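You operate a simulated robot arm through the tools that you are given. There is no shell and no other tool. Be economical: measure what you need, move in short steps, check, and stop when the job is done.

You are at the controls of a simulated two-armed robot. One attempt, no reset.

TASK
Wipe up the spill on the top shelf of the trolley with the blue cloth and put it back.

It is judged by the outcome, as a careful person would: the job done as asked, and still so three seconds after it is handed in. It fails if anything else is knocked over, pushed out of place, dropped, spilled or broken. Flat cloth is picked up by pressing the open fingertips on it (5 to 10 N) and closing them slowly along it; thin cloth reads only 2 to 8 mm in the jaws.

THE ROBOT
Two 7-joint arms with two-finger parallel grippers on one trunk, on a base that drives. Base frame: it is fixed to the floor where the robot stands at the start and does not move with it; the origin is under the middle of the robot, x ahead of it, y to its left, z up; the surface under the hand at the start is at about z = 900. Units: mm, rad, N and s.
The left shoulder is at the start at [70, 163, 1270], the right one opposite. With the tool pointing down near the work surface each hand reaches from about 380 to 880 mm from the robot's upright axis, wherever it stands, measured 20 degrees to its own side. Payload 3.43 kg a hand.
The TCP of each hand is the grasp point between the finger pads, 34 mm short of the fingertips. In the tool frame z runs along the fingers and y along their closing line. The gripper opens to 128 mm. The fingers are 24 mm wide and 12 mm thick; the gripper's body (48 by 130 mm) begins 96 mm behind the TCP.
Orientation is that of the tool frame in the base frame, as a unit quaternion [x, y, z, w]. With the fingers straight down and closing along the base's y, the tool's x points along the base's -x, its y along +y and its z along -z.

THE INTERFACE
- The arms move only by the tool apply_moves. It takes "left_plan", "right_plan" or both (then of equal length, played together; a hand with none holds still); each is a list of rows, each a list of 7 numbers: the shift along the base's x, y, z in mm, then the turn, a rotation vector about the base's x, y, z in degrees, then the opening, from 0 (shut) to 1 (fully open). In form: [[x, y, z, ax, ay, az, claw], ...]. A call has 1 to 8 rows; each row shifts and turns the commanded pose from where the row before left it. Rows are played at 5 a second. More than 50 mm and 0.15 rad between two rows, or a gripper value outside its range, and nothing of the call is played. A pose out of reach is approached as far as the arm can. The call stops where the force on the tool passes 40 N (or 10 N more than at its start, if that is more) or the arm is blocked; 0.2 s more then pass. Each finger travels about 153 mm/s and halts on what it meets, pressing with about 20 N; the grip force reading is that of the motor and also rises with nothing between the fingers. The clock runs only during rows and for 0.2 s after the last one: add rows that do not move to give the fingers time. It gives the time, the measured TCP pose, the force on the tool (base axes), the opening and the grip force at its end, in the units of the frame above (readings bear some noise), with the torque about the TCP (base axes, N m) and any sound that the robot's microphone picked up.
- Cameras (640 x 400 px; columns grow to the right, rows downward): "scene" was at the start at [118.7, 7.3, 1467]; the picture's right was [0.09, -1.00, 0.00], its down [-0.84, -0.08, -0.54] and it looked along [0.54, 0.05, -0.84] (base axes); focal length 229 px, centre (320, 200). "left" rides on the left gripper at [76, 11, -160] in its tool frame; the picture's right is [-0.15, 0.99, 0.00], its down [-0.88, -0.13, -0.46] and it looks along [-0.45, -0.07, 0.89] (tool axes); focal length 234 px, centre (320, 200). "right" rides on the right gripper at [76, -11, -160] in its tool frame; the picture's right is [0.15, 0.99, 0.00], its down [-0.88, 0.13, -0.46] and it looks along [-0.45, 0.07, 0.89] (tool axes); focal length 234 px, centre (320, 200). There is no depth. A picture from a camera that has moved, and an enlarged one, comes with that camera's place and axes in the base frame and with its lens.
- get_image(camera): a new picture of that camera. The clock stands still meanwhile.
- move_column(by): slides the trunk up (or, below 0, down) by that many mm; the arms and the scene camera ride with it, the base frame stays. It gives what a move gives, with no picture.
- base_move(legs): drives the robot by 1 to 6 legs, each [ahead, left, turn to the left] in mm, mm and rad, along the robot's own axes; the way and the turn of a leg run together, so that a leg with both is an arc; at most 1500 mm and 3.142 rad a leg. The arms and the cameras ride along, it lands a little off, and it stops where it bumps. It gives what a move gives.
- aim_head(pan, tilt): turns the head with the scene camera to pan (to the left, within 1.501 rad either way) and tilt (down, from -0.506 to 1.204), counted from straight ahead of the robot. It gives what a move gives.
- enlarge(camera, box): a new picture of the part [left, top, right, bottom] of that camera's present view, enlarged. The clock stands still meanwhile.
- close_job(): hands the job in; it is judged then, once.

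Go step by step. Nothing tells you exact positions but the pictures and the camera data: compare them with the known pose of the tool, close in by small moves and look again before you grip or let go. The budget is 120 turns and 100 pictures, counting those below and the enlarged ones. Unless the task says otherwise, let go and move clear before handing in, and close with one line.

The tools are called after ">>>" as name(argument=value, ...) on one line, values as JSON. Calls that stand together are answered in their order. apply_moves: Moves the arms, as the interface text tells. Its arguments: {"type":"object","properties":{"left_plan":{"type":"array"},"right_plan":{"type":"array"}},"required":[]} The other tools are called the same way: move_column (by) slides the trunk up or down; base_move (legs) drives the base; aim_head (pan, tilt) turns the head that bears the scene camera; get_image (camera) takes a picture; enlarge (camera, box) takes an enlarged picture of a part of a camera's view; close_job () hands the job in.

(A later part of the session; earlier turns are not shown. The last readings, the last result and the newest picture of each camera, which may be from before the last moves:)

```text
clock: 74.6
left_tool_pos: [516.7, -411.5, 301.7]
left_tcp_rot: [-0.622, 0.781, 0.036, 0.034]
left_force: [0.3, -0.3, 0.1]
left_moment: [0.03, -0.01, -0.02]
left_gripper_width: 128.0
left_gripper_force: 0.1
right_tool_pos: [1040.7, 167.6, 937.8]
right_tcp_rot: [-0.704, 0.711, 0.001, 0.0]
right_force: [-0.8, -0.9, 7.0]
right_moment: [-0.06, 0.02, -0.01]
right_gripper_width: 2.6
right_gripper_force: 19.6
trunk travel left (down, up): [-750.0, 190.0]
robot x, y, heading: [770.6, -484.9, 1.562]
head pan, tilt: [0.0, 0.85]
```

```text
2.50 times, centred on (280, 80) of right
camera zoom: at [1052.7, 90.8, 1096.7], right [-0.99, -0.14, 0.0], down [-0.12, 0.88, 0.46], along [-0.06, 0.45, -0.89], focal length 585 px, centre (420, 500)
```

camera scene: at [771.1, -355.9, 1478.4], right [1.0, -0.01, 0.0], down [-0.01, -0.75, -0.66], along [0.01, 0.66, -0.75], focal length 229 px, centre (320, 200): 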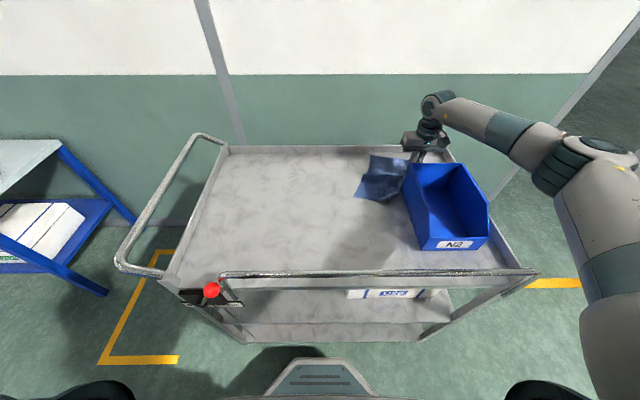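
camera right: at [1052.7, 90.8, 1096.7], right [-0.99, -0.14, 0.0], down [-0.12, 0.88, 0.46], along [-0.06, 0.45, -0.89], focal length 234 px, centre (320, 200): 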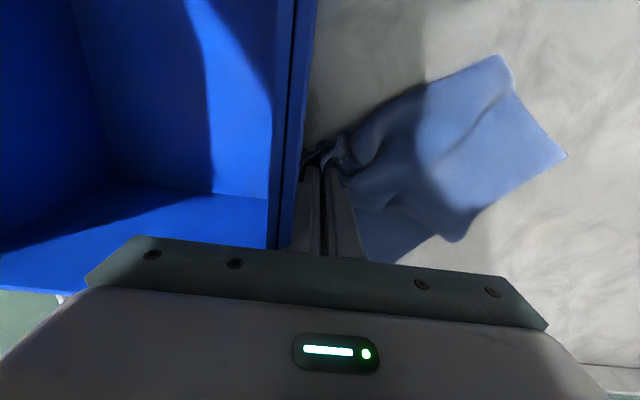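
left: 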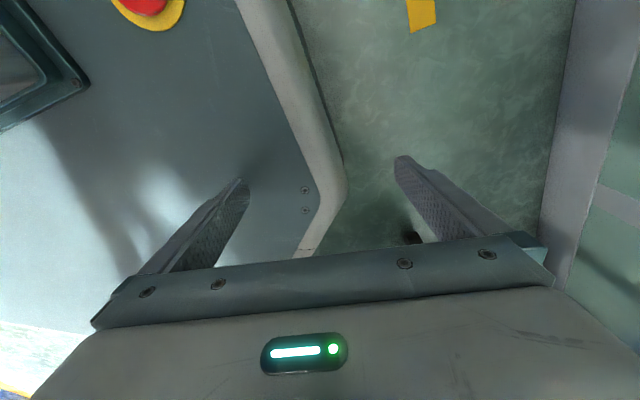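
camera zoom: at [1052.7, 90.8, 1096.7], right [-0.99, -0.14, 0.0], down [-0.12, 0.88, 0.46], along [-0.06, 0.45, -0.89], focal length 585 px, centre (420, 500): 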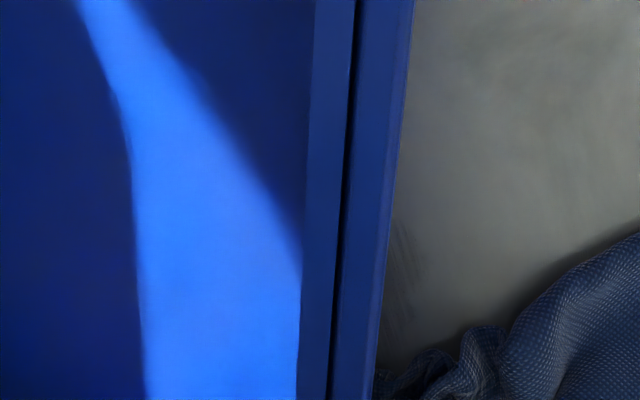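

Most of the strip is gone, with only faint streaks left. I'll make two more rubs, 3 mm closer.

>>> apply_moves(right_plan=[[1, -25, 0, 0, 0, 0, 0], [0, -25, 0, 0, 0, 0, 0], [0, -25, 0, 0, 0, 0, 0], [2, 0, 0, 0, 0, 0, 0], [0, 25, 0, 0, 0, 0, 0], [0, 25, 0, 0, 0, 0, 0], [0, 25, 0, 0, 0, 0, 0]])

>>> apply_moves(right_plan=[[0, -25, 0, 0, 0, 0, 0], [0, -25, 0, 0, 0, 0, 0], [0, -25, 0, 0, 0, 0, 0], [0, 25, 0, 0, 0, 0, 0], [0, 25, 0, 0, 0, 0, 0], [0, 30, 0, 0, 0, 0, 0], [-15, 10, 0, 0, 0, 0, 0], [-30, 10, 0, 0, 0, 0, 0]])

>>> apply_moves(right_plan=[[-30, 10, 0, 0, 0, 0, 0], [-20, 0, 30, 0, 0, 0, 0], [0, 0, 40, 0, 0, 0, 0], [0, 0, 0, 0, 0, 0, 0]])

>>> get_image(camera="right")

>>> enlarge(camera="right", box=[180, 0, 340, 100])

```text
clock: 76.2
left_tool_pos: [517.2, -411.9, 301.5]
left_tcp_rot: [-0.622, 0.782, 0.037, 0.034]
left_force: [-0.1, 0.2, -0.1]
left_moment: [0.01, 0.01, 0.0]
left_gripper_width: 128.0
left_gripper_force: 0.1
right_tool_pos: [1044.2, 168.0, 936.8]
right_tcp_rot: [-0.703, 0.711, 0.0, 0.0]
right_force: [0.2, -1.9, 5.4]
right_moment: [-0.08, 0.04, -0.04]
right_gripper_width: 2.9
right_gripper_force: 20.3
trunk travel left (down, up): [-750.0, 190.0]
robot x, y, heading: [774.4, -486.0, 1.565]
head pan, tilt: [0.0, 0.85]
```

```text
clock: 78.0
left_tool_pos: [516.7, -411.6, 301.1]
left_tcp_rot: [-0.622, 0.781, 0.036, 0.035]
left_force: [0.1, 0.0, -0.1]
left_moment: [-0.03, -0.02, -0.04]
left_gripper_width: 127.9
left_gripper_force: 0.0
right_tool_pos: [998.5, 194.9, 937.2]
right_tcp_rot: [-0.704, 0.71, 0.0, 0.001]
right_force: [1.2, -0.7, 5.9]
right_moment: [-0.05, -0.06, 0.03]
right_gripper_width: 3.0
right_gripper_force: 19.6
trunk travel left (down, up): [-750.0, 190.0]
robot x, y, heading: [772.6, -481.7, 1.558]
head pan, tilt: [0.0, 0.85]
```

```text
clock: 79.0
left_tool_pos: [518.2, -411.4, 300.1]
left_tcp_rot: [-0.622, 0.782, 0.036, 0.034]
left_force: [0.4, 0.5, 0.2]
left_moment: [0.0, 0.01, -0.02]
left_gripper_width: 128.1
left_gripper_force: 0.1
right_tool_pos: [949.9, 203.4, 1004.3]
right_tcp_rot: [-0.703, 0.711, 0.0, 0.001]
right_force: [0.1, -0.2, -0.2]
right_moment: [0.0, -0.04, 0.06]
right_gripper_width: 2.7
right_gripper_force: 20.2
trunk travel left (down, up): [-750.0, 190.0]
robot x, y, heading: [768.0, -483.0, 1.562]
head pan, tilt: [0.0, 0.85]
```

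```text
34 pictures are left
camera right: at [961.9, 128.0, 1163.5], right [-0.99, -0.14, 0.0], down [-0.12, 0.88, 0.46], along [-0.06, 0.45, -0.89], focal length 234 px, centre (320, 200)
```

right: 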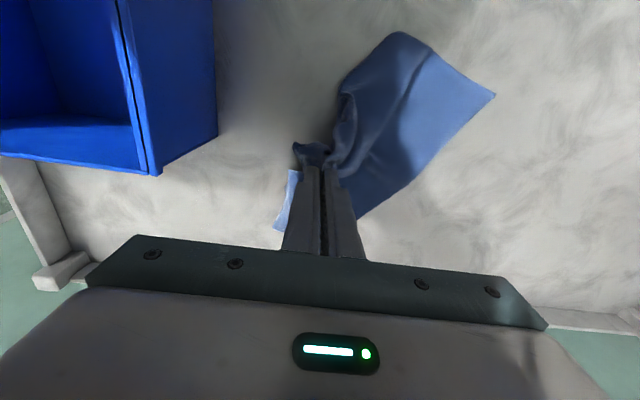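

```text
4.00 times, centred on (260, 50) of right
camera zoom: at [961.9, 128.0, 1163.5], right [-0.99, -0.14, 0.0], down [-0.12, 0.88, 0.46], along [-0.06, 0.45, -0.89], focal length 937 px, centre (560, 800)
```

zoom: 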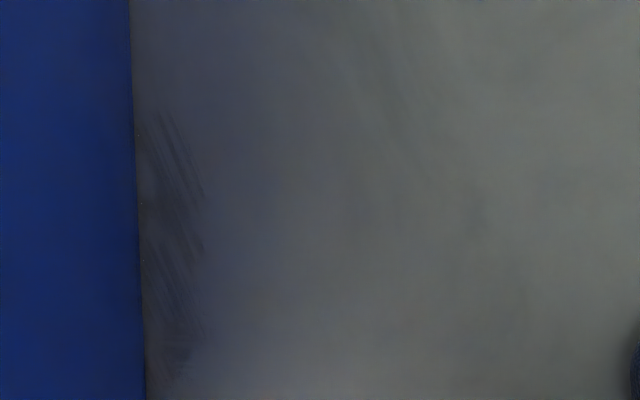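

Only faint streaks remain against the bin. I'll do one more set of rubs there with a bit more pressure.

>>> apply_moves(right_plan=[[25, -35, 0, 0, 0, 0, 0], [35, -35, 0, 0, 0, 0, 0], [28, -35, -6, 0, 0, 0, 0], [0, 0, -30, 0, 0, 0, 0], [0, 0, -28, 0, 0, 0, 0], [0, 0, -4, 0, 0, 0, 0], [6, 0, 0, 0, 0, 0, 0], [0, 0, 0, 0, 0, 0, 0]])

```text
clock: 80.8
left_tool_pos: [517.3, -411.8, 300.7]
left_tcp_rot: [-0.622, 0.781, 0.037, 0.034]
left_force: [-0.2, 0.3, -1.1]
left_moment: [-0.02, -0.01, -0.04]
left_gripper_width: 128.1
left_gripper_force: 0.0
right_tool_pos: [1045.5, 97.3, 939.2]
right_tcp_rot: [-0.704, 0.711, 0.001, 0.0]
right_force: [-1.1, -1.1, 1.9]
right_moment: [-0.06, 0.04, 0.02]
right_gripper_width: 2.7
right_gripper_force: 19.9
trunk travel left (down, up): [-750.0, 190.0]
robot x, y, heading: [774.1, -482.9, 1.561]
head pan, tilt: [0.0, 0.85]
```

>>> apply_moves(right_plan=[[0, 0, -2, 0, 0, 0, 0], [0, 25, 0, 0, 0, 0, 0], [0, 25, 0, 0, 0, 0, 0], [0, 25, 0, 0, 0, 0, 0], [0, -25, 0, 0, 0, 0, 0], [0, -25, 0, 0, 0, 0, 0], [0, -30, 0, 0, 0, 0, 0], [0, 0, 0, 0, 0, 0, 0]])

>>> apply_moves(right_plan=[[0, 25, 0, 0, 0, 0, 0], [0, 25, 0, 0, 0, 0, 0], [0, 30, 0, 0, 0, 0, 0], [0, -25, 0, 0, 0, 0, 0], [0, -25, 0, 0, 0, 0, 0], [0, 25, 0, 0, 0, 0, 0], [0, 25, 0, 0, 0, 0, 0], [-15, 10, 0, 0, 0, 0, 0]])

>>> apply_moves(right_plan=[[-30, 10, 0, 0, 0, 0, 0], [-30, 5, 0, 0, 0, 0, 0], [-20, 0, 30, 0, 0, 0, 0], [0, 0, 40, 0, 0, 0, 0], [0, 0, 0, 0, 0, 0, 0]])

>>> enlarge(camera="right", box=[180, 0, 340, 100])

>>> enlarge(camera="scene", box=[270, 140, 430, 240])

```text
clock: 82.6
left_tool_pos: [515.9, -411.3, 301.7]
left_tcp_rot: [-0.622, 0.781, 0.037, 0.034]
left_force: [0.2, 1.0, -0.6]
left_moment: [-0.01, 0.02, -0.03]
left_gripper_width: 128.1
left_gripper_force: 0.1
right_tool_pos: [1043.3, 89.3, 937.9]
right_tcp_rot: [-0.704, 0.71, 0.0, 0.001]
right_force: [0.5, 0.4, 11.7]
right_moment: [-0.04, 0.09, 0.01]
right_gripper_width: 2.6
right_gripper_force: 21.1
trunk travel left (down, up): [-750.0, 190.0]
robot x, y, heading: [769.8, -486.1, 1.561]
head pan, tilt: [0.0, 0.85]
```

```text
clock: 84.4
left_tool_pos: [517.1, -411.6, 301.3]
left_tcp_rot: [-0.622, 0.781, 0.037, 0.034]
left_force: [-0.1, -0.1, 0.5]
left_moment: [-0.03, -0.01, -0.01]
left_gripper_width: 128.0
left_gripper_force: 0.0
right_tool_pos: [1026.6, 181.2, 937.9]
right_tcp_rot: [-0.703, 0.711, 0.001, 0.0]
right_force: [1.7, -0.3, 8.6]
right_moment: [-0.09, -0.04, 0.03]
right_gripper_width: 2.9
right_gripper_force: 20.7
trunk travel left (down, up): [-750.0, 190.0]
robot x, y, heading: [772.2, -485.6, 1.563]
head pan, tilt: [0.0, 0.85]
```

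```text
clock: 85.6
left_tool_pos: [517.8, -410.5, 301.6]
left_tcp_rot: [-0.623, 0.781, 0.037, 0.034]
left_force: [-0.8, -0.3, 0.0]
left_moment: [0.01, 0.02, 0.01]
left_gripper_width: 127.8
left_gripper_force: 0.2
right_tool_pos: [946.7, 198.5, 1005.1]
right_tcp_rot: [-0.703, 0.711, -0.001, -0.001]
right_force: [0.0, 0.1, 0.3]
right_moment: [-0.04, -0.02, -0.02]
right_gripper_width: 2.7
right_gripper_force: 19.8
trunk travel left (down, up): [-750.0, 190.0]
robot x, y, heading: [771.1, -482.5, 1.562]
head pan, tilt: [0.0, 0.85]
```

```text
4.00 times, centred on (260, 50) of right
camera zoom: at [959.4, 121.3, 1164.7], right [-0.99, -0.14, 0.0], down [-0.12, 0.88, 0.45], along [-0.06, 0.45, -0.89], focal length 937 px, centre (560, 800)
```

zoom: 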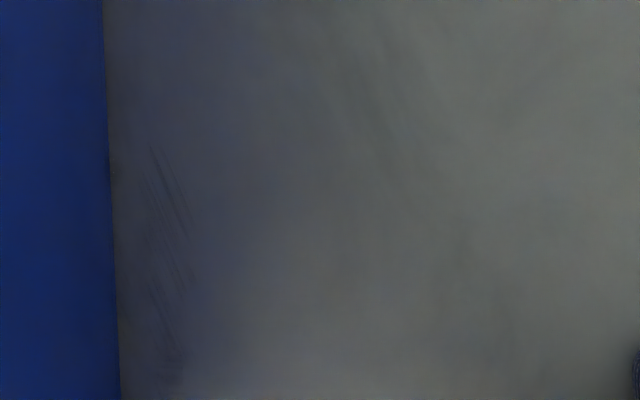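

```text
4.00 times, centred on (350, 190) of scene
camera zoom: at [771.9, -353.9, 1478.0], right [1.0, -0.01, 0.0], down [-0.01, -0.75, -0.66], along [0.01, 0.66, -0.75], focal length 916 px, centre (200, 240)
```

zoom: 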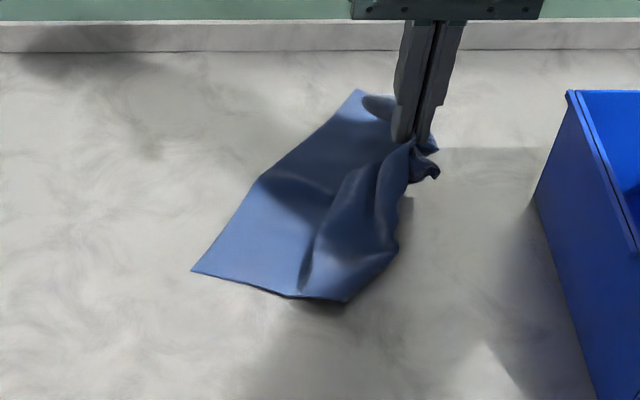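

The tray is clean now, but comparing views the bin has shifted about 11 mm to +x from my rubbing; I'll nudge it back afterwards. First I'll lay the cloth down here, release it, and re-pinch its −x side to drag it home flat.

>>> apply_moves(right_plan=[[10, 0, -25, 0, 0, 0, 0], [10, 0, -25, 0, 0, 0, 0], [0, 0, -14, 0, 0, 0, 0], [0, 0, 0, 0, 0, 0, 0.12], [0, 0, 0, 0, 0, 0, 0.12], [0, 0, 30, 0, 0, 0, 0.15], [0, 0, 40, 0, 0, 0, 0.2], [0, 0, 40, 0, 0, 0, 0.2]])

>>> apply_moves(right_plan=[[0, 20, 40, 0, 0, 0, 0.47], [-40, 0, 20, 0, 0, 0, 0.47], [-45, 0, 0, 0, 0, 0, 0.47], [-45, 0, 0, 0, 0, 0, 0.47], [-45, 0, 0, 0, 0, 0, 0.47], [0, 0, 0, 0, 0, 0, 0.47]])

>>> get_image(camera="scene")

>>> enlarge(camera="scene", box=[270, 140, 430, 240])

```text
clock: 87.4
left_tool_pos: [516.3, -411.6, 301.3]
left_tcp_rot: [-0.622, 0.781, 0.038, 0.034]
left_force: [0.4, -0.4, 0.2]
left_moment: [0.01, -0.03, 0.0]
left_gripper_width: 128.1
left_gripper_force: 0.1
right_tool_pos: [966.4, 197.2, 1053.1]
right_tcp_rot: [-0.704, 0.71, 0.0, 0.0]
right_force: [-0.3, 0.9, -0.5]
right_moment: [0.04, 0.01, 0.01]
right_gripper_width: 25.5
right_gripper_force: 0.0
trunk travel left (down, up): [-750.0, 190.0]
robot x, y, heading: [769.2, -484.2, 1.566]
head pan, tilt: [0.0, 0.85]
```

```text
clock: 88.8
left_tool_pos: [518.2, -412.0, 301.8]
left_tcp_rot: [-0.622, 0.781, 0.037, 0.033]
left_force: [-0.3, 0.1, 0.3]
left_moment: [0.0, -0.01, -0.03]
left_gripper_width: 128.2
left_gripper_force: 0.2
right_tool_pos: [794.5, 218.8, 1111.6]
right_tcp_rot: [-0.703, 0.711, 0.001, -0.002]
right_force: [0.7, 1.1, 1.2]
right_moment: [-0.05, 0.05, -0.01]
right_gripper_width: 60.2
right_gripper_force: 0.0
trunk travel left (down, up): [-750.0, 190.0]
robot x, y, heading: [773.4, -488.0, 1.563]
head pan, tilt: [0.0, 0.85]
```

```text
30 pictures are left
camera scene: at [773.4, -354.8, 1478.1], right [1.0, -0.01, 0.0], down [-0.01, -0.75, -0.66], along [0.01, 0.66, -0.75], focal length 229 px, centre (320, 200)
```

scene: 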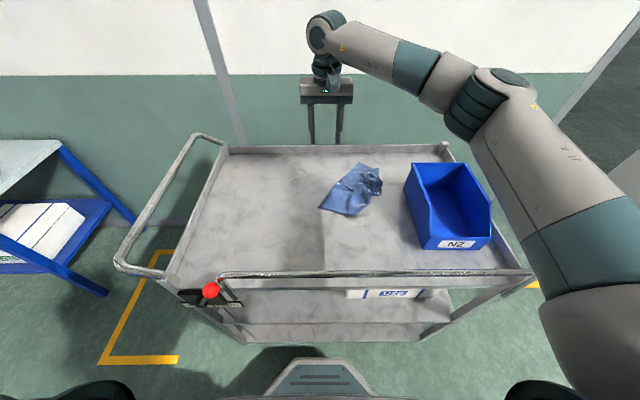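

```text
4.00 times, centred on (350, 190) of scene
camera zoom: at [773.4, -354.8, 1478.1], right [1.0, -0.01, 0.0], down [-0.01, -0.75, -0.66], along [0.01, 0.66, -0.75], focal length 916 px, centre (200, 240)
```

zoom: 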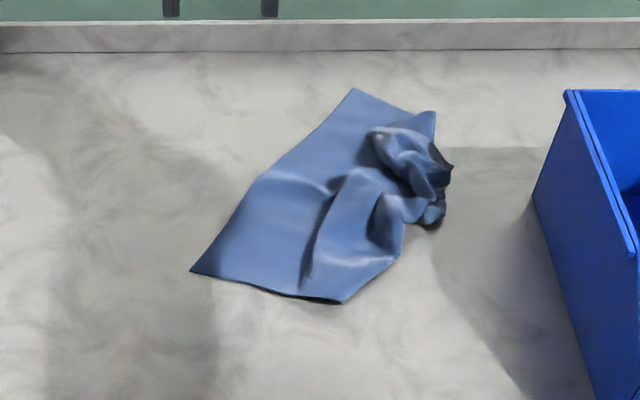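

The bin's corner reads about 1073 (it was 1062), so I'll restore that later. The cloth's −x edge runs from (773, 119) to (932, 353). I'll shift the base 200 mm to −x for reach, then pinch near the first corner.

>>> base_move(legs=[[0, 200, 0]])

>>> get_image(camera="scene")

```text
clock: 90.4
left_tool_pos: [318.7, -409.1, 301.0]
left_tcp_rot: [-0.622, 0.781, 0.037, 0.034]
left_force: [-0.3, 0.4, 1.0]
left_moment: [0.02, -0.02, -0.03]
left_gripper_width: 128.0
left_gripper_force: 0.0
right_tool_pos: [595.9, 220.9, 1112.7]
right_tcp_rot: [-0.703, 0.711, 0.0, 0.0]
right_force: [0.8, -0.6, 0.2]
right_moment: [0.02, 0.03, -0.01]
right_gripper_width: 60.1
right_gripper_force: 0.0
trunk travel left (down, up): [-750.0, 190.0]
robot x, y, heading: [574.1, -484.2, 1.558]
head pan, tilt: [0.0, 0.85]
```

```text
28 pictures are left
camera scene: at [573.4, -352.8, 1478.1], right [1.0, -0.01, 0.0], down [-0.01, -0.75, -0.66], along [0.01, 0.66, -0.75], focal length 229 px, centre (320, 200)
```

scene: 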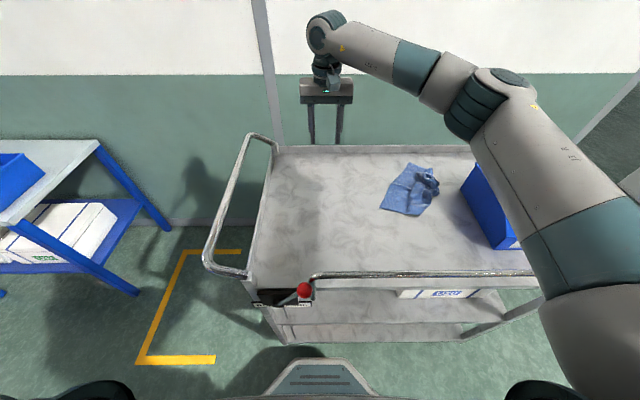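

Corner confirmed at (777, 121). I'll move above (825, 143) and descend.

>>> apply_moves(right_plan=[[40, -15, 0, 0, 0, 0, 0.4], [45, -15, 0, 0, 0, 0, 0.4], [45, -15, 0, 0, 0, 0, 0.4], [45, -15, 0, 0, 0, 0, 0.4], [40, -15, -20, 0, 0, 0, 0.4], [14, -3, -40, 0, 0, 0, 0.4], [0, 0, -45, 0, 0, 0, 0.4], [0, 0, -35, 0, 0, 0, 0.4]])

>>> get_image(camera="right")

```text
clock: 92.2
left_tool_pos: [320.3, -408.1, 301.4]
left_tcp_rot: [-0.621, 0.782, 0.037, 0.034]
left_force: [-0.3, -1.0, -1.2]
left_moment: [0.01, -0.01, -0.02]
left_gripper_width: 128.0
left_gripper_force: 0.0
right_tool_pos: [825.0, 141.7, 968.8]
right_tcp_rot: [-0.703, 0.711, 0.0, 0.0]
right_force: [-0.4, 0.2, 0.1]
right_moment: [-0.01, 0.0, -0.01]
right_gripper_width: 51.3
right_gripper_force: 0.0
trunk travel left (down, up): [-750.0, 190.0]
robot x, y, heading: [571.4, -482.8, 1.556]
head pan, tilt: [0.0, 0.85]
```

```text
27 pictures are left
camera right: at [837.3, 65.7, 1128.3], right [-0.99, -0.14, 0.0], down [-0.12, 0.88, 0.46], along [-0.06, 0.45, -0.89], focal length 234 px, centre (320, 200)
```

right: 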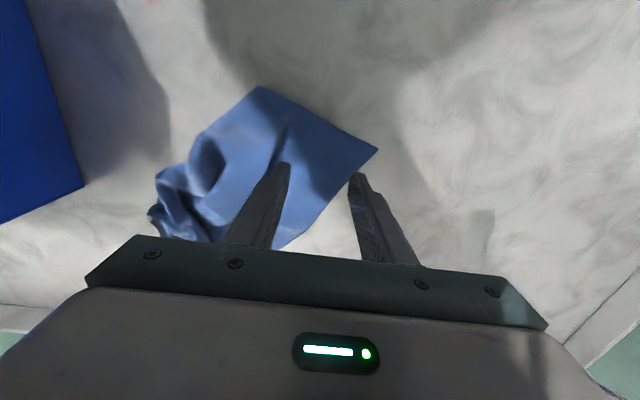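

>>> apply_moves(right_plan=[[5, -12, -12, 0, 0, 0, 0.36], [0, 0, -15, 0, 0, 0, 0.36], [0, 0, -5, 0, 0, 0, 0.36], [0, 0, -2, 0, 0, 0, 0.36], [0, 0, 0, 0, 0, 0, 0.36]])

```text
clock: 93.4
left_tool_pos: [319.9, -410.3, 301.4]
left_tcp_rot: [-0.622, 0.781, 0.036, 0.034]
left_force: [0.2, 0.6, -0.8]
left_moment: [0.02, 0.03, 0.01]
left_gripper_width: 128.1
left_gripper_force: 0.0
right_tool_pos: [830.3, 130.6, 937.3]
right_tcp_rot: [-0.704, 0.71, 0.0, -0.001]
right_force: [-0.2, 0.1, -0.9]
right_moment: [0.02, 0.01, 0.02]
right_gripper_width: 46.0
right_gripper_force: 0.0
trunk travel left (down, up): [-750.0, 190.0]
robot x, y, heading: [573.2, -482.7, 1.564]
head pan, tilt: [0.0, 0.85]
```

>>> apply_moves(right_plan=[[0, 0, -2, 0, 0, 0, 0.36], [0, 0, -1, 0, 0, 0, 0.36], [0, 0, -0.5, 0, 0, 0, 0.36], [0, 0, 0, 0, 0, 0, 0.36]])

```text
clock: 94.4
left_tool_pos: [320.1, -409.2, 300.3]
left_tcp_rot: [-0.622, 0.781, 0.037, 0.034]
left_force: [0.0, 0.9, -0.8]
left_moment: [-0.02, 0.01, -0.03]
left_gripper_width: 128.0
left_gripper_force: 0.1
right_tool_pos: [830.0, 130.3, 935.2]
right_tcp_rot: [-0.703, 0.711, 0.0, 0.002]
right_force: [0.1, -0.4, 6.3]
right_moment: [-0.03, 0.08, -0.01]
right_gripper_width: 46.3
right_gripper_force: 0.0
trunk travel left (down, up): [-750.0, 190.0]
robot x, y, heading: [572.4, -484.3, 1.564]
head pan, tilt: [0.0, 0.85]
```

>>> apply_moves(right_plan=[[0, 0, 0, 0, 0, 0, 0.28], [0, 0, 0, 0, 0, 0, 0.2], [0, 0, 0, 0, 0, 0, 0.12], [0, 0, 0, 0, 0, 0, 0.05], [0, 0, 0, 0, 0, 0, 0], [0, 0, 0, 0, 0, 0, 0], [0, 0, 4, 0, 0, 0, 0], [-15, -3, 2, 0, 0, 0, 0]])

>>> get_image(camera="right")

```text
clock: 96.2
left_tool_pos: [319.7, -409.0, 300.6]
left_tcp_rot: [-0.622, 0.781, 0.036, 0.035]
left_force: [0.1, -0.5, -0.5]
left_moment: [0.0, -0.02, -0.01]
left_gripper_width: 128.0
left_gripper_force: 0.0
right_tool_pos: [815.1, 127.3, 941.0]
right_tcp_rot: [-0.703, 0.711, 0.0, 0.0]
right_force: [-0.2, -0.3, -0.2]
right_moment: [0.0, -0.02, 0.01]
right_gripper_width: 2.1
right_gripper_force: 20.1
trunk travel left (down, up): [-750.0, 190.0]
robot x, y, heading: [574.3, -485.0, 1.562]
head pan, tilt: [0.0, 0.85]
```

```text
26 pictures are left
camera right: at [826.9, 51.0, 1099.4], right [-0.99, -0.14, 0.0], down [-0.12, 0.88, 0.46], along [-0.06, 0.45, -0.89], focal length 234 px, centre (320, 200)
```

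right: 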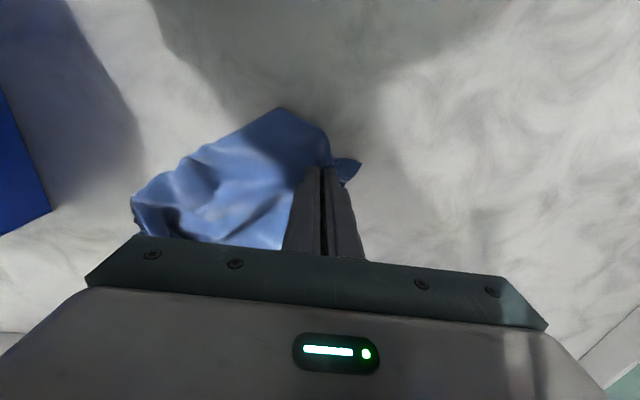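

The corner is held. I'll drag it toward home, to (498, 66).

>>> apply_moves(right_plan=[[-39, -7, -1, 0, 0, 0, 0], [-40, -8, 0, 0, 0, 0, 0], [-40, -8, 0, 0, 0, 0, 0], [-40, -8, 0, 0, 0, 0, 0], [-40, -8, 0, 0, 0, 0, 0], [-40, -8, 0, 0, 0, 0, 0], [-40, -7, 0, 0, 0, 0, 0], [-38, -7, 0, 0, 0, 0, 0]])

>>> enlarge(camera="scene", box=[220, 120, 460, 280])

```text
clock: 98.0
left_tool_pos: [318.3, -408.5, 301.2]
left_tcp_rot: [-0.621, 0.782, 0.036, 0.035]
left_force: [0.3, 0.7, 0.0]
left_moment: [-0.03, 0.0, -0.01]
left_gripper_width: 128.0
left_gripper_force: 0.0
right_tool_pos: [497.3, 67.4, 939.9]
right_tcp_rot: [-0.703, 0.711, -0.001, 0.0]
right_force: [-0.1, -0.2, 0.0]
right_moment: [0.01, -0.02, 0.0]
right_gripper_width: 2.2
right_gripper_force: 19.5
trunk travel left (down, up): [-750.0, 190.0]
robot x, y, heading: [576.2, -481.9, 1.561]
head pan, tilt: [0.0, 0.85]
```

```text
2.50 times, centred on (340, 200) of scene
camera zoom: at [571.6, -353.1, 1478.1], right [1.0, -0.01, 0.0], down [-0.01, -0.75, -0.66], along [0.01, 0.66, -0.75], focal length 572 px, centre (270, 200)
```

zoom: 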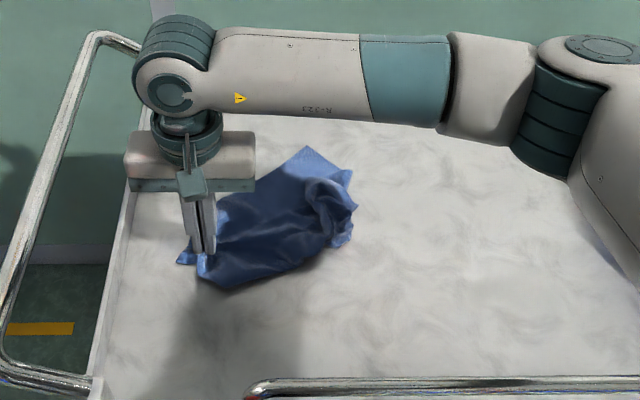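

The cloth is back in its home area but crumpled at its right end. I'll release and look to see which corners to pull out.

>>> apply_moves(right_plan=[[0, 0, -3, 0, 0, 0, 0], [0, 0, 0, 0, 0, 0, 0.12], [0, 0, 0, 0, 0, 0, 0.14], [0, 0, 30, 0, 0, 0, 0.14], [0, 0, 45, 0, 0, 0, 0.2], [40, -25, 15, 0, 0, 0, 0.36], [45, -20, 15, 0, 0, 0, 0.36], [45, -20, 0, 0, 0, 0, 0.36]])

>>> get_image(camera="right")

>>> enlarge(camera="scene", box=[240, 140, 400, 240])

```text
refused: row 7 steps farther than a row can; nothing moved
```

```text
24 pictures are left
camera right: at [509.4, -8.9, 1099.2], right [-0.99, -0.14, 0.0], down [-0.12, 0.88, 0.46], along [-0.06, 0.45, -0.89], focal length 234 px, centre (320, 200)
```

right: 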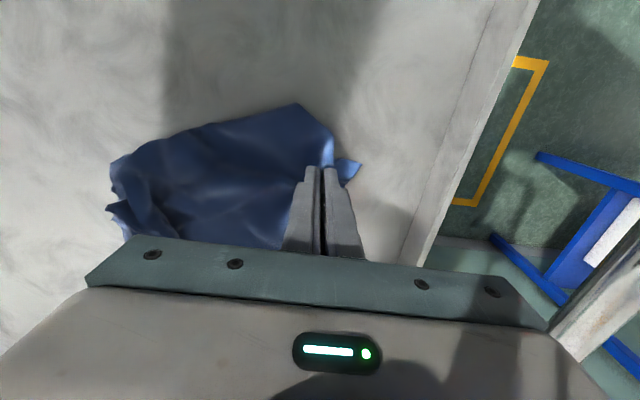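

```text
4.00 times, centred on (320, 190) of scene
camera zoom: at [571.6, -353.1, 1478.1], right [1.0, -0.01, 0.0], down [-0.01, -0.75, -0.66], along [0.01, 0.66, -0.75], focal length 916 px, centre (320, 240)
```

zoom: 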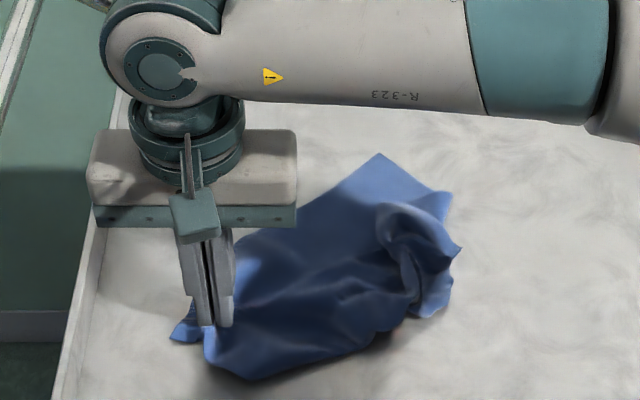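

One row stepped too far, so nothing moved. I'll resend the release with smaller steps.

>>> apply_moves(right_plan=[[0, 0, -3, 0, 0, 0, 0], [0, 0, 0, 0, 0, 0, 0.12], [0, 0, 0, 0, 0, 0, 0.14], [0, 0, 30, 0, 0, 0, 0.14], [0, 0, 45, 0, 0, 0, 0.2], [-20, 20, 30, 0, 0, 0, 0.36], [-30, 30, 15, 0, 0, 0, 0.36], [-30, 30, 0, 0, 0, 0, 0.36]])

>>> enlarge(camera="scene", box=[240, 140, 400, 240])

```text
clock: 99.8
left_tool_pos: [317.6, -409.3, 300.4]
left_tcp_rot: [-0.622, 0.782, 0.036, 0.034]
left_force: [-0.9, -0.4, -0.3]
left_moment: [-0.01, -0.03, -0.02]
left_gripper_width: 128.0
left_gripper_force: 0.0
right_tool_pos: [415.9, 146.6, 1055.5]
right_tcp_rot: [-0.703, 0.711, 0.0, 0.001]
right_force: [-0.5, -1.0, -0.3]
right_moment: [-0.02, -0.03, -0.01]
right_gripper_width: 46.2
right_gripper_force: 0.1
trunk travel left (down, up): [-750.0, 190.0]
robot x, y, heading: [573.2, -480.3, 1.554]
head pan, tilt: [0.0, 0.85]
```

```text
4.00 times, centred on (320, 190) of scene
camera zoom: at [571.4, -352.6, 1478.1], right [1.0, -0.01, 0.0], down [-0.01, -0.75, -0.66], along [0.01, 0.66, -0.75], focal length 916 px, centre (320, 240)
```

zoom: 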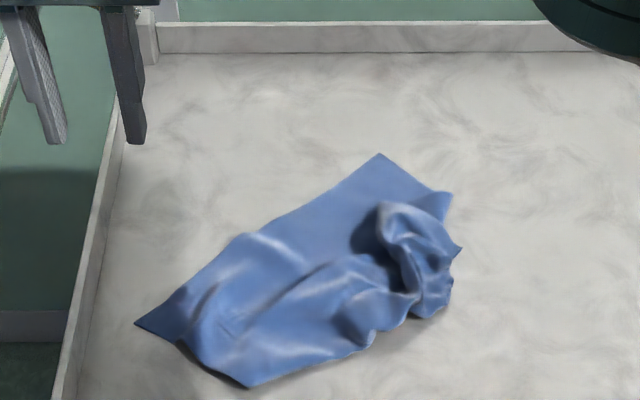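

The crumple (near the old pinch point) is around (658, 138). I'll grab it, pull it toward (682, 190), and stretch the cloth.

>>> apply_moves(right_plan=[[45, 0, 0, 0, 0, 0, 0.6], [45, 0, 0, 0, 0, 0, 0.6], [45, -2, 0, 0, 0, 0, 0.6], [45, -2, 0, 0, 0, 0, 0.6], [40, -2, 0, 0, 0, 0, 0.6], [22, -2, -40, 0, 0, 0, 0.6], [0, 0, -40, 0, 0, 0, 0.6]])

>>> get_image(camera="right")

```text
clock: 101.4
left_tool_pos: [320.5, -407.9, 300.9]
left_tcp_rot: [-0.622, 0.781, 0.037, 0.034]
left_force: [0.1, -0.1, -0.2]
left_moment: [-0.01, 0.02, -0.01]
left_gripper_width: 128.0
left_gripper_force: 0.0
right_tool_pos: [662.1, 139.7, 975.0]
right_tcp_rot: [-0.704, 0.71, 0.001, 0.0]
right_force: [0.5, 0.6, -0.2]
right_moment: [0.02, 0.02, -0.02]
right_gripper_width: 76.8
right_gripper_force: 0.0
trunk travel left (down, up): [-750.0, 190.0]
robot x, y, heading: [574.4, -481.3, 1.56]
head pan, tilt: [0.0, 0.85]
```

```text
21 pictures are left
camera right: at [673.9, 62.2, 1133.5], right [-0.99, -0.14, 0.0], down [-0.12, 0.88, 0.46], along [-0.06, 0.45, -0.89], focal length 234 px, centre (320, 200)
```

right: 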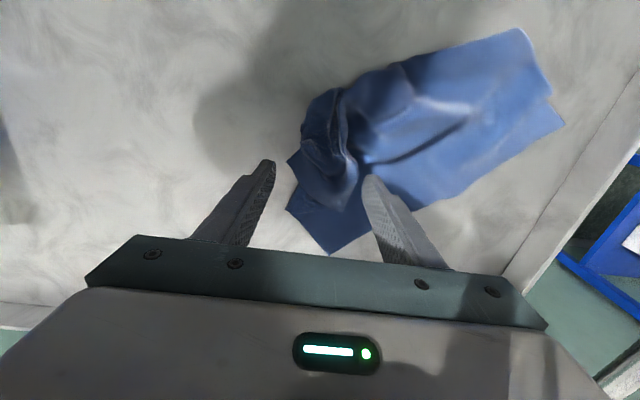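

>>> apply_moves(right_plan=[[-5, -24, -5, 0, 0, 0, 0.6], [0, 0, -15, 0, 0, 0, 0.6], [0, 0, -12, 0, 0, 0, 0.6], [0, 0, -2, 0, 0, 0, 0.45], [0, 0, 0, 0, 0, 0, 0.3], [0, 0, 0, 0, 0, 0, 0.15], [0, 0, 0, 0, 0, 0, 0], [0, 0, 0, 0, 0, 0, 0]])

>>> apply_moves(right_plan=[[0, 5, 20, 0, 0, 0, 0], [10, 15, 0, 0, 0, 0, 0], [15, 20, 0, 0, 0, 0, 0], [10, 20, 0, 0, 0, 0, 0], [0, 15, -5, 0, 0, 0, 0], [0, 0, 0, 0, 0, 0, 0]])

>>> enlarge(camera="scene", box=[240, 140, 400, 240])

```text
clock: 103.2
left_tool_pos: [319.8, -408.6, 301.1]
left_tcp_rot: [-0.622, 0.782, 0.037, 0.034]
left_force: [0.1, -0.3, -0.6]
left_moment: [-0.01, -0.01, 0.05]
left_gripper_width: 128.1
left_gripper_force: 0.1
right_tool_pos: [655.3, 114.9, 941.8]
right_tcp_rot: [-0.703, 0.711, 0.001, 0.0]
right_force: [0.7, 1.1, 0.8]
right_moment: [0.01, -0.01, -0.01]
right_gripper_width: 4.0
right_gripper_force: 20.0
trunk travel left (down, up): [-750.0, 190.0]
robot x, y, heading: [572.5, -483.8, 1.56]
head pan, tilt: [0.0, 0.85]
```

```text
clock: 104.6
left_tool_pos: [320.2, -409.1, 302.1]
left_tcp_rot: [-0.622, 0.781, 0.037, 0.035]
left_force: [-0.1, 0.1, -0.2]
left_moment: [-0.01, 0.02, 0.02]
left_gripper_width: 128.1
left_gripper_force: 0.1
right_tool_pos: [688.9, 188.4, 956.5]
right_tcp_rot: [-0.704, 0.711, 0.001, 0.0]
right_force: [0.1, -0.5, -0.5]
right_moment: [0.0, -0.02, -0.01]
right_gripper_width: 4.3
right_gripper_force: 20.0
trunk travel left (down, up): [-750.0, 190.0]
robot x, y, heading: [568.1, -480.8, 1.564]
head pan, tilt: [0.0, 0.85]
```

```text
4.00 times, centred on (320, 190) of scene
camera zoom: at [573.8, -353.4, 1478.2], right [1.0, -0.01, 0.0], down [-0.01, -0.75, -0.66], along [0.01, 0.66, -0.75], focal length 916 px, centre (320, 240)
```

zoom: 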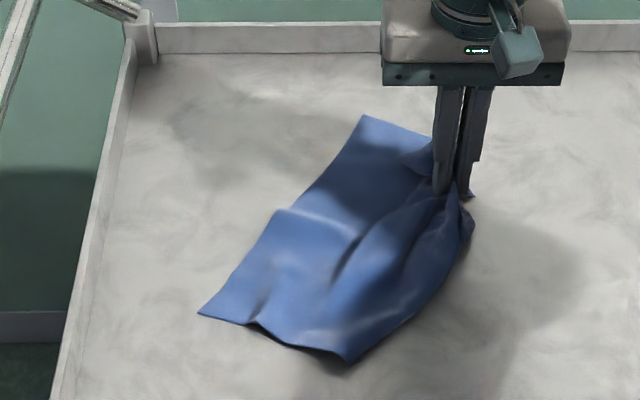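

The cloth now lies stretched, centred near (600, 165), which is its original spot. I'll lower it, release and look.

>>> apply_moves(right_plan=[[0, 0, -10, 0, 0, 0, 0], [0, 0, -7, 0, 0, 0, 0], [0, 0, 0, 0, 0, 0, 0.12], [0, 0, 0, 0, 0, 0, 0.16], [0, 0, 25, 0, 0, 0, 0.16], [0, 0, 45, 0, 0, 0, 0.2], [0, 0, 45, 0, 0, 0, 0.2], [20, 20, 40, 0, 0, 0, 0.2]])

>>> apply_moves(right_plan=[[45, 5, 5, 0, 0, 0, 0.3], [45, 0, 0, 0, 0, 0, 0.3], [45, 0, 0, 0, 0, 0, 0.3], [45, 0, 0, 0, 0, 0, 0.3], [45, 0, 0, 0, 0, 0, 0.3], [45, 0, 0, 0, 0, 0, 0.3]])

>>> get_image(camera="right")

>>> enlarge(camera="scene", box=[240, 120, 480, 270])

```text
clock: 106.4
left_tool_pos: [318.8, -410.0, 300.6]
left_tcp_rot: [-0.622, 0.782, 0.037, 0.034]
left_force: [0.0, 0.0, 0.6]
left_moment: [0.0, 0.0, 0.04]
left_gripper_width: 128.0
left_gripper_force: 0.1
right_tool_pos: [710.5, 210.1, 1093.7]
right_tcp_rot: [-0.703, 0.711, 0.0, 0.0]
right_force: [0.1, 0.2, 0.5]
right_moment: [-0.01, -0.03, 0.04]
right_gripper_width: 25.7
right_gripper_force: 0.1
trunk travel left (down, up): [-750.0, 190.0]
robot x, y, heading: [574.4, -483.4, 1.556]
head pan, tilt: [0.0, 0.85]
```

```text
clock: 107.8
left_tool_pos: [319.5, -408.8, 301.5]
left_tcp_rot: [-0.622, 0.782, 0.038, 0.032]
left_force: [-0.1, -0.2, 1.0]
left_moment: [-0.03, -0.03, -0.01]
left_gripper_width: 127.9
left_gripper_force: 0.0
right_tool_pos: [979.5, 214.3, 1100.5]
right_tcp_rot: [-0.703, 0.711, 0.001, 0.0]
right_force: [0.4, 0.3, -0.3]
right_moment: [0.01, 0.01, 0.01]
right_gripper_width: 38.4
right_gripper_force: 0.1
trunk travel left (down, up): [-750.0, 190.0]
robot x, y, heading: [571.9, -482.5, 1.562]
head pan, tilt: [0.0, 0.85]
```

```text
19 pictures are left
camera right: at [993.0, 137.9, 1258.6], right [-0.99, -0.14, 0.0], down [-0.12, 0.88, 0.46], along [-0.06, 0.45, -0.89], focal length 234 px, centre (320, 200)
```

right: 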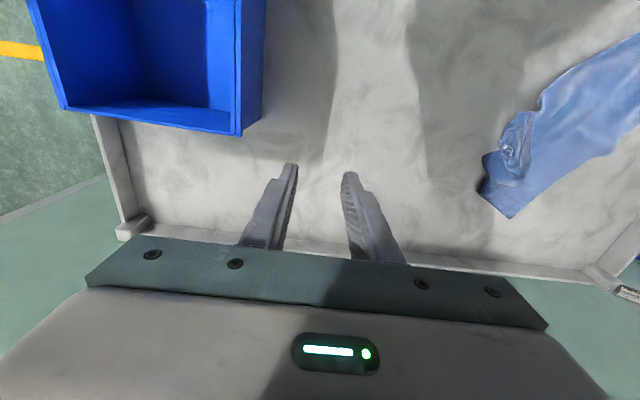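

```text
2.67 times, centred on (360, 195) of scene
camera zoom: at [575.4, -353.5, 1478.2], right [1.0, -0.01, 0.0], down [-0.01, -0.75, -0.66], along [0.01, 0.66, -0.75], focal length 611 px, centre (213, 213)
```

zoom: 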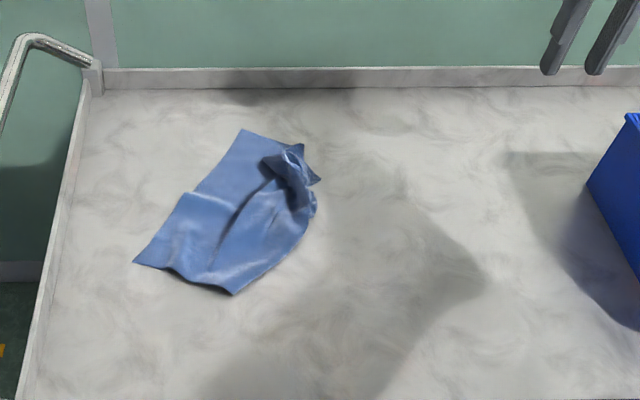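

The tray is clean and the cloth is back at its spot. Now I'll restore the bin: straddle its left wall (rim near x ≈ 1072) from above, without touching it, and check.

>>> apply_moves(right_plan=[[31, -25, 0, 0, 0, 0, 0.5], [31, -25, 0, 0, 0, 0, 0.5], [31, -24, 0, 0, 0, 0, 0.5], [0, 0, -25, 0, 0, 0, 0.5], [0, 0, -10, 0, 0, 0, 0.5], [0, 0, 0, 0, 0, 0, 0.5]])

>>> get_image(camera="right")

```text
clock: 109.2
left_tool_pos: [319.5, -409.0, 300.5]
left_tcp_rot: [-0.622, 0.782, 0.036, 0.034]
left_force: [0.0, 0.0, 0.7]
left_moment: [-0.05, 0.0, -0.04]
left_gripper_width: 128.1
left_gripper_force: 0.0
right_tool_pos: [1073.1, 140.3, 1066.1]
right_tcp_rot: [-0.704, 0.711, 0.0, 0.0]
right_force: [-0.7, 0.4, -0.6]
right_moment: [-0.02, -0.02, -0.04]
right_gripper_width: 64.1
right_gripper_force: 0.0
trunk travel left (down, up): [-750.0, 190.0]
robot x, y, heading: [576.3, -479.9, 1.558]
head pan, tilt: [0.0, 0.85]
```

```text
17 pictures are left
camera right: at [1085.0, 64.1, 1224.9], right [-0.99, -0.14, 0.0], down [-0.12, 0.88, 0.46], along [-0.06, 0.45, -0.89], focal length 234 px, centre (320, 200)
```

right: 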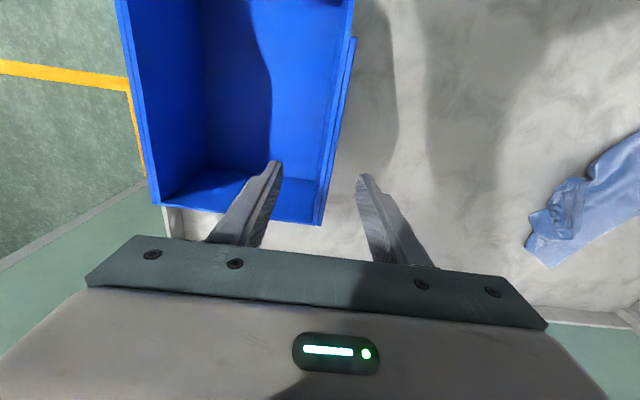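

The wall's rim sits about 9 mm to −x of the jaw centre. I'll correct that, descend so the tips straddle it, and look again.

>>> apply_moves(right_plan=[[-9, 0, 0, 0, 0, 0, 0.5], [0, 0, -20, 0, 0, 0, 0.5], [0, 0, -20, 0, 0, 0, 0.5], [0, 0, -10, 0, 0, 0, 0.5], [0, 0, 0, 0, 0, 0, 0.5]])

>>> enlarge(camera="right", box=[200, 80, 440, 240])

```text
clock: 110.4
left_tool_pos: [319.3, -409.0, 300.2]
left_tcp_rot: [-0.623, 0.781, 0.037, 0.035]
left_force: [0.2, 0.6, 0.1]
left_moment: [-0.06, -0.03, 0.01]
left_gripper_width: 128.0
left_gripper_force: 0.0
right_tool_pos: [1061.7, 141.5, 1014.8]
right_tcp_rot: [-0.703, 0.711, -0.001, 0.001]
right_force: [-0.1, -0.9, 0.3]
right_moment: [0.02, -0.02, 0.03]
right_gripper_width: 64.1
right_gripper_force: 0.0
trunk travel left (down, up): [-750.0, 190.0]
robot x, y, heading: [567.6, -479.5, 1.557]
head pan, tilt: [0.0, 0.85]
```

```text
2.50 times, centred on (320, 160) of right
camera zoom: at [1075.2, 65.1, 1173.9], right [-0.99, -0.14, 0.0], down [-0.12, 0.88, 0.46], along [-0.06, 0.45, -0.89], focal length 585 px, centre (320, 300)
```

zoom: 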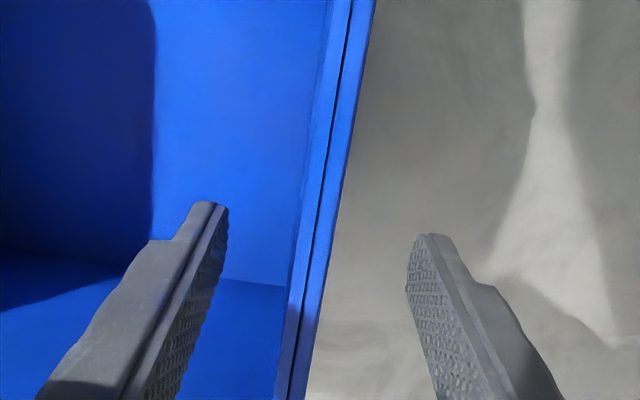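

The jaws straddle the wall nicely centred. I'll close gently.

>>> apply_moves(right_plan=[[0, 0, 0, 0, 0, 0, 0.35], [0, 0, 0, 0, 0, 0, 0.22], [0, 0, 0, 0, 0, 0, 0.14], [0, 0, 0, 0, 0, 0, 0.1], [0, 0, 0, 0, 0, 0, 0.07], [0, 0, 0, 0, 0, 0, 0.05], [0, 0, 0, 0, 0, 0, 0.05]])

>>> enlarge(camera="scene", box=[440, 140, 540, 260])

```text
clock: 112.0
left_tool_pos: [320.2, -409.2, 301.4]
left_tcp_rot: [-0.622, 0.781, 0.038, 0.034]
left_force: [0.2, 0.5, -0.8]
left_moment: [-0.01, 0.01, -0.01]
left_gripper_width: 127.7
left_gripper_force: 0.0
right_tool_pos: [1063.8, 140.6, 1014.4]
right_tcp_rot: [-0.703, 0.711, 0.0, 0.0]
right_force: [0.8, 0.6, 0.3]
right_moment: [-0.03, -0.02, -0.01]
right_gripper_width: 6.7
right_gripper_force: 0.1
trunk travel left (down, up): [-750.0, 190.0]
robot x, y, heading: [574.3, -480.9, 1.559]
head pan, tilt: [0.0, 0.85]
```

```text
3.33 times, centred on (490, 200) of scene
camera zoom: at [573.7, -353.0, 1478.1], right [1.0, -0.01, 0.0], down [-0.01, -0.75, -0.66], along [0.01, 0.66, -0.75], focal length 763 px, centre (-247, 200)
```

zoom: 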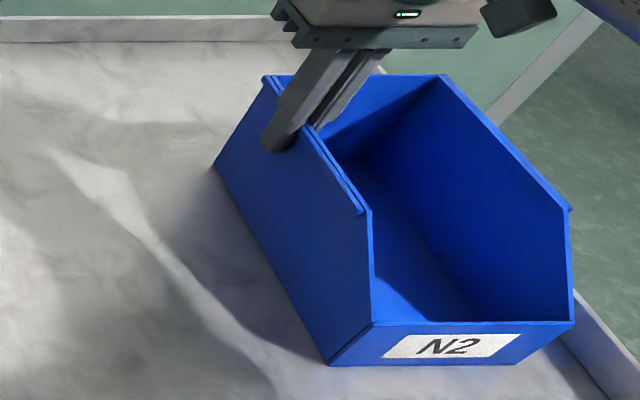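

Not touching yet at 6.7 mm. I'll close fully onto the wall.

>>> apply_moves(right_plan=[[0, 0, 0, 0, 0, 0, 0.03], [0, 0, 0, 0, 0, 0, 0.01], [0, 0, 0, 0, 0, 0, 0], [0, 0, 0, 0, 0, 0, 0]])

```text
clock: 113.0
left_tool_pos: [319.6, -408.8, 300.6]
left_tcp_rot: [-0.622, 0.781, 0.037, 0.034]
left_force: [-0.9, 0.5, -0.1]
left_moment: [0.0, 0.01, 0.0]
left_gripper_width: 128.0
left_gripper_force: 0.1
right_tool_pos: [1063.2, 142.7, 1015.4]
right_tcp_rot: [-0.703, 0.711, 0.0, 0.0]
right_force: [1.6, 0.7, 0.5]
right_moment: [0.01, -0.08, -0.06]
right_gripper_width: 3.7
right_gripper_force: 20.1
trunk travel left (down, up): [-750.0, 190.0]
robot x, y, heading: [569.1, -482.6, 1.559]
head pan, tilt: [0.0, 0.85]
```

The wall is held (3.7 mm) with its outer face at about 1061; the pixel shift and contact history both put the original at about 1050. I'll pull 11 mm to −x, then check before letting go.

>>> apply_moves(right_plan=[[-3, 0, 0, 0, 0, 0, 0], [-3, 0, 0, 0, 0, 0, 0], [-3, 0, 0, 0, 0, 0, 0], [-2, 0, 0, 0, 0, 0, 0], [0, 0, 0, 0, 0, 0, 0]])

>>> enlarge(camera="scene", box=[440, 140, 540, 260])

```text
clock: 114.2
left_tool_pos: [318.6, -409.8, 301.0]
left_tcp_rot: [-0.622, 0.781, 0.037, 0.033]
left_force: [-0.9, 0.7, 0.2]
left_moment: [-0.01, 0.0, -0.03]
left_gripper_width: 128.1
left_gripper_force: 0.0
right_tool_pos: [1052.8, 139.9, 1014.6]
right_tcp_rot: [-0.703, 0.711, 0.0, 0.0]
right_force: [0.3, 0.9, -0.4]
right_moment: [0.16, 0.04, 0.02]
right_gripper_width: 3.7
right_gripper_force: 20.0
trunk travel left (down, up): [-750.0, 190.0]
robot x, y, heading: [575.3, -483.5, 1.563]
head pan, tilt: [0.0, 0.85]
```

```text
3.33 times, centred on (490, 200) of scene
camera zoom: at [573.8, -352.7, 1478.1], right [1.0, -0.01, 0.0], down [-0.01, -0.75, -0.66], along [0.01, 0.66, -0.75], focal length 763 px, centre (-247, 200)
```

zoom: 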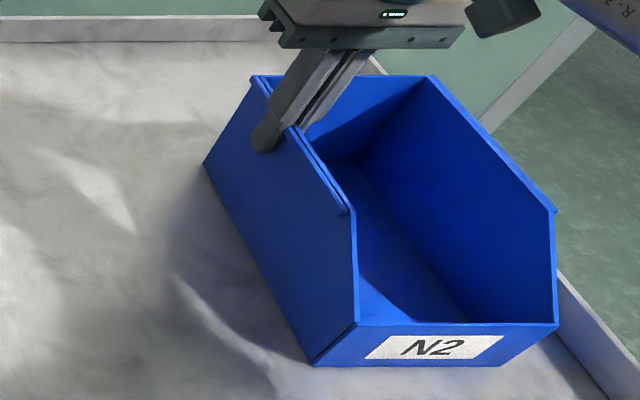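

The bin slid back about 11–14 mm. I'll release, rise clear, and drive back 200 mm to compare with the original view.

>>> apply_moves(right_plan=[[0, 0, 0, 0, 0, 0, 0.1], [0, 0, 0, 0, 0, 0, 0.25], [0, 0, 0, 0, 0, 0, 0.25], [0, 0, 40, 0, 0, 0, 0.25], [0, 0, 45, 0, 0, 0, 0.25], [-40, 10, 20, 0, 0, 0, 0.25], [-45, 10, 0, 0, 0, 0, 0.25], [-45, 10, 0, 0, 0, 0, 0.25]])

>>> apply_moves(right_plan=[[-45, 5, 10, 0, 0, 0, 0.25], [-45, 5, 10, 0, 0, 0, 0.25], [-45, 5, 0, 0, 0, 0, 0.25], [-45, 5, 0, 0, 0, 0, 0.25], [-45, 5, 0, 0, 0, 0, 0.25], [-40, 5, 0, 0, 0, 0, 0.25]])

>>> base_move(legs=[[0, -198, 0]])

>>> enlarge(camera="scene", box=[190, 120, 500, 300])

>>> enlarge(camera="scene", box=[270, 140, 430, 240])

```text
clock: 116.0
left_tool_pos: [318.8, -408.4, 299.5]
left_tcp_rot: [-0.621, 0.782, 0.037, 0.034]
left_force: [-0.4, 0.5, 0.3]
left_moment: [0.01, -0.03, 0.01]
left_gripper_width: 128.0
left_gripper_force: 0.0
right_tool_pos: [919.1, 171.9, 1121.3]
right_tcp_rot: [-0.704, 0.71, -0.001, 0.0]
right_force: [-0.3, 0.8, 0.1]
right_moment: [-0.01, 0.0, 0.01]
right_gripper_width: 32.0
right_gripper_force: 0.1
trunk travel left (down, up): [-750.0, 190.0]
robot x, y, heading: [571.5, -484.5, 1.563]
head pan, tilt: [0.0, 0.85]
```

```text
clock: 117.4
left_tool_pos: [318.4, -409.2, 300.8]
left_tcp_rot: [-0.622, 0.781, 0.036, 0.035]
left_force: [-0.5, -0.1, 0.1]
left_moment: [-0.01, 0.01, -0.01]
left_gripper_width: 128.0
left_gripper_force: 0.1
right_tool_pos: [656.3, 201.2, 1141.3]
right_tcp_rot: [-0.703, 0.711, 0.0, 0.0]
right_force: [-0.1, 0.5, -0.7]
right_moment: [-0.02, -0.03, 0.01]
right_gripper_width: 31.9
right_gripper_force: 0.1
trunk travel left (down, up): [-750.0, 190.0]
robot x, y, heading: [574.3, -482.7, 1.56]
head pan, tilt: [0.0, 0.85]
```

```text
clock: 119.0
left_tool_pos: [515.8, -411.5, 300.7]
left_tcp_rot: [-0.622, 0.782, 0.037, 0.034]
left_force: [1.2, -0.2, -1.3]
left_moment: [-0.01, -0.01, 0.0]
left_gripper_width: 127.6
left_gripper_force: 0.1
right_tool_pos: [853.8, 198.9, 1140.6]
right_tcp_rot: [-0.704, 0.71, 0.0, -0.001]
right_force: [0.7, 0.2, -0.4]
right_moment: [-0.03, 0.02, 0.01]
right_gripper_width: 31.8
right_gripper_force: 0.0
trunk travel left (down, up): [-750.0, 190.0]
robot x, y, heading: [767.3, -484.7, 1.561]
head pan, tilt: [0.0, 0.85]
```

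```text
2.06 times, centred on (345, 210) of scene
camera zoom: at [769.8, -354.9, 1478.1], right [1.0, -0.01, 0.0], down [-0.01, -0.75, -0.66], along [0.01, 0.66, -0.75], focal length 473 px, centre (268, 179)
```

zoom: 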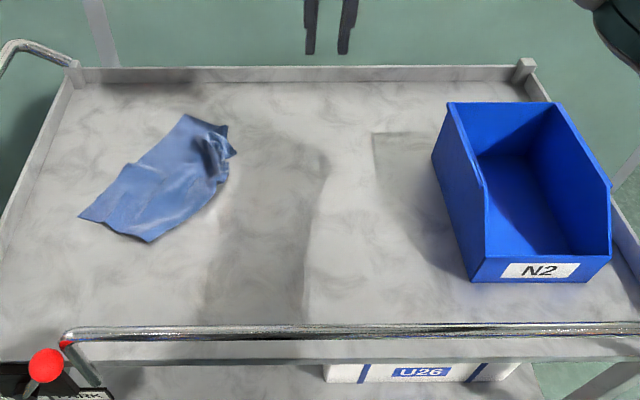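

```text
4.00 times, centred on (350, 190) of scene
camera zoom: at [769.8, -354.9, 1478.1], right [1.0, -0.01, 0.0], down [-0.01, -0.75, -0.66], along [0.01, 0.66, -0.75], focal length 916 px, centre (200, 240)
```

zoom: 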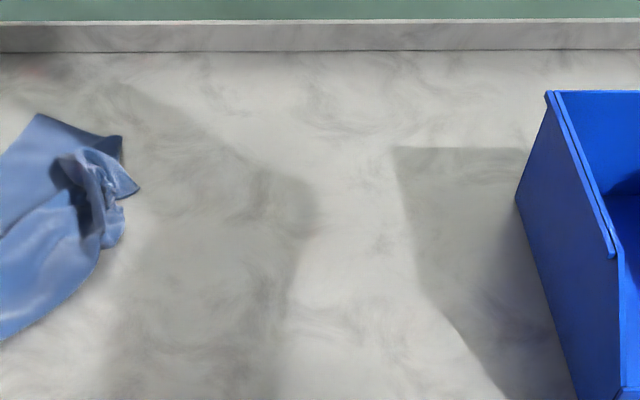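

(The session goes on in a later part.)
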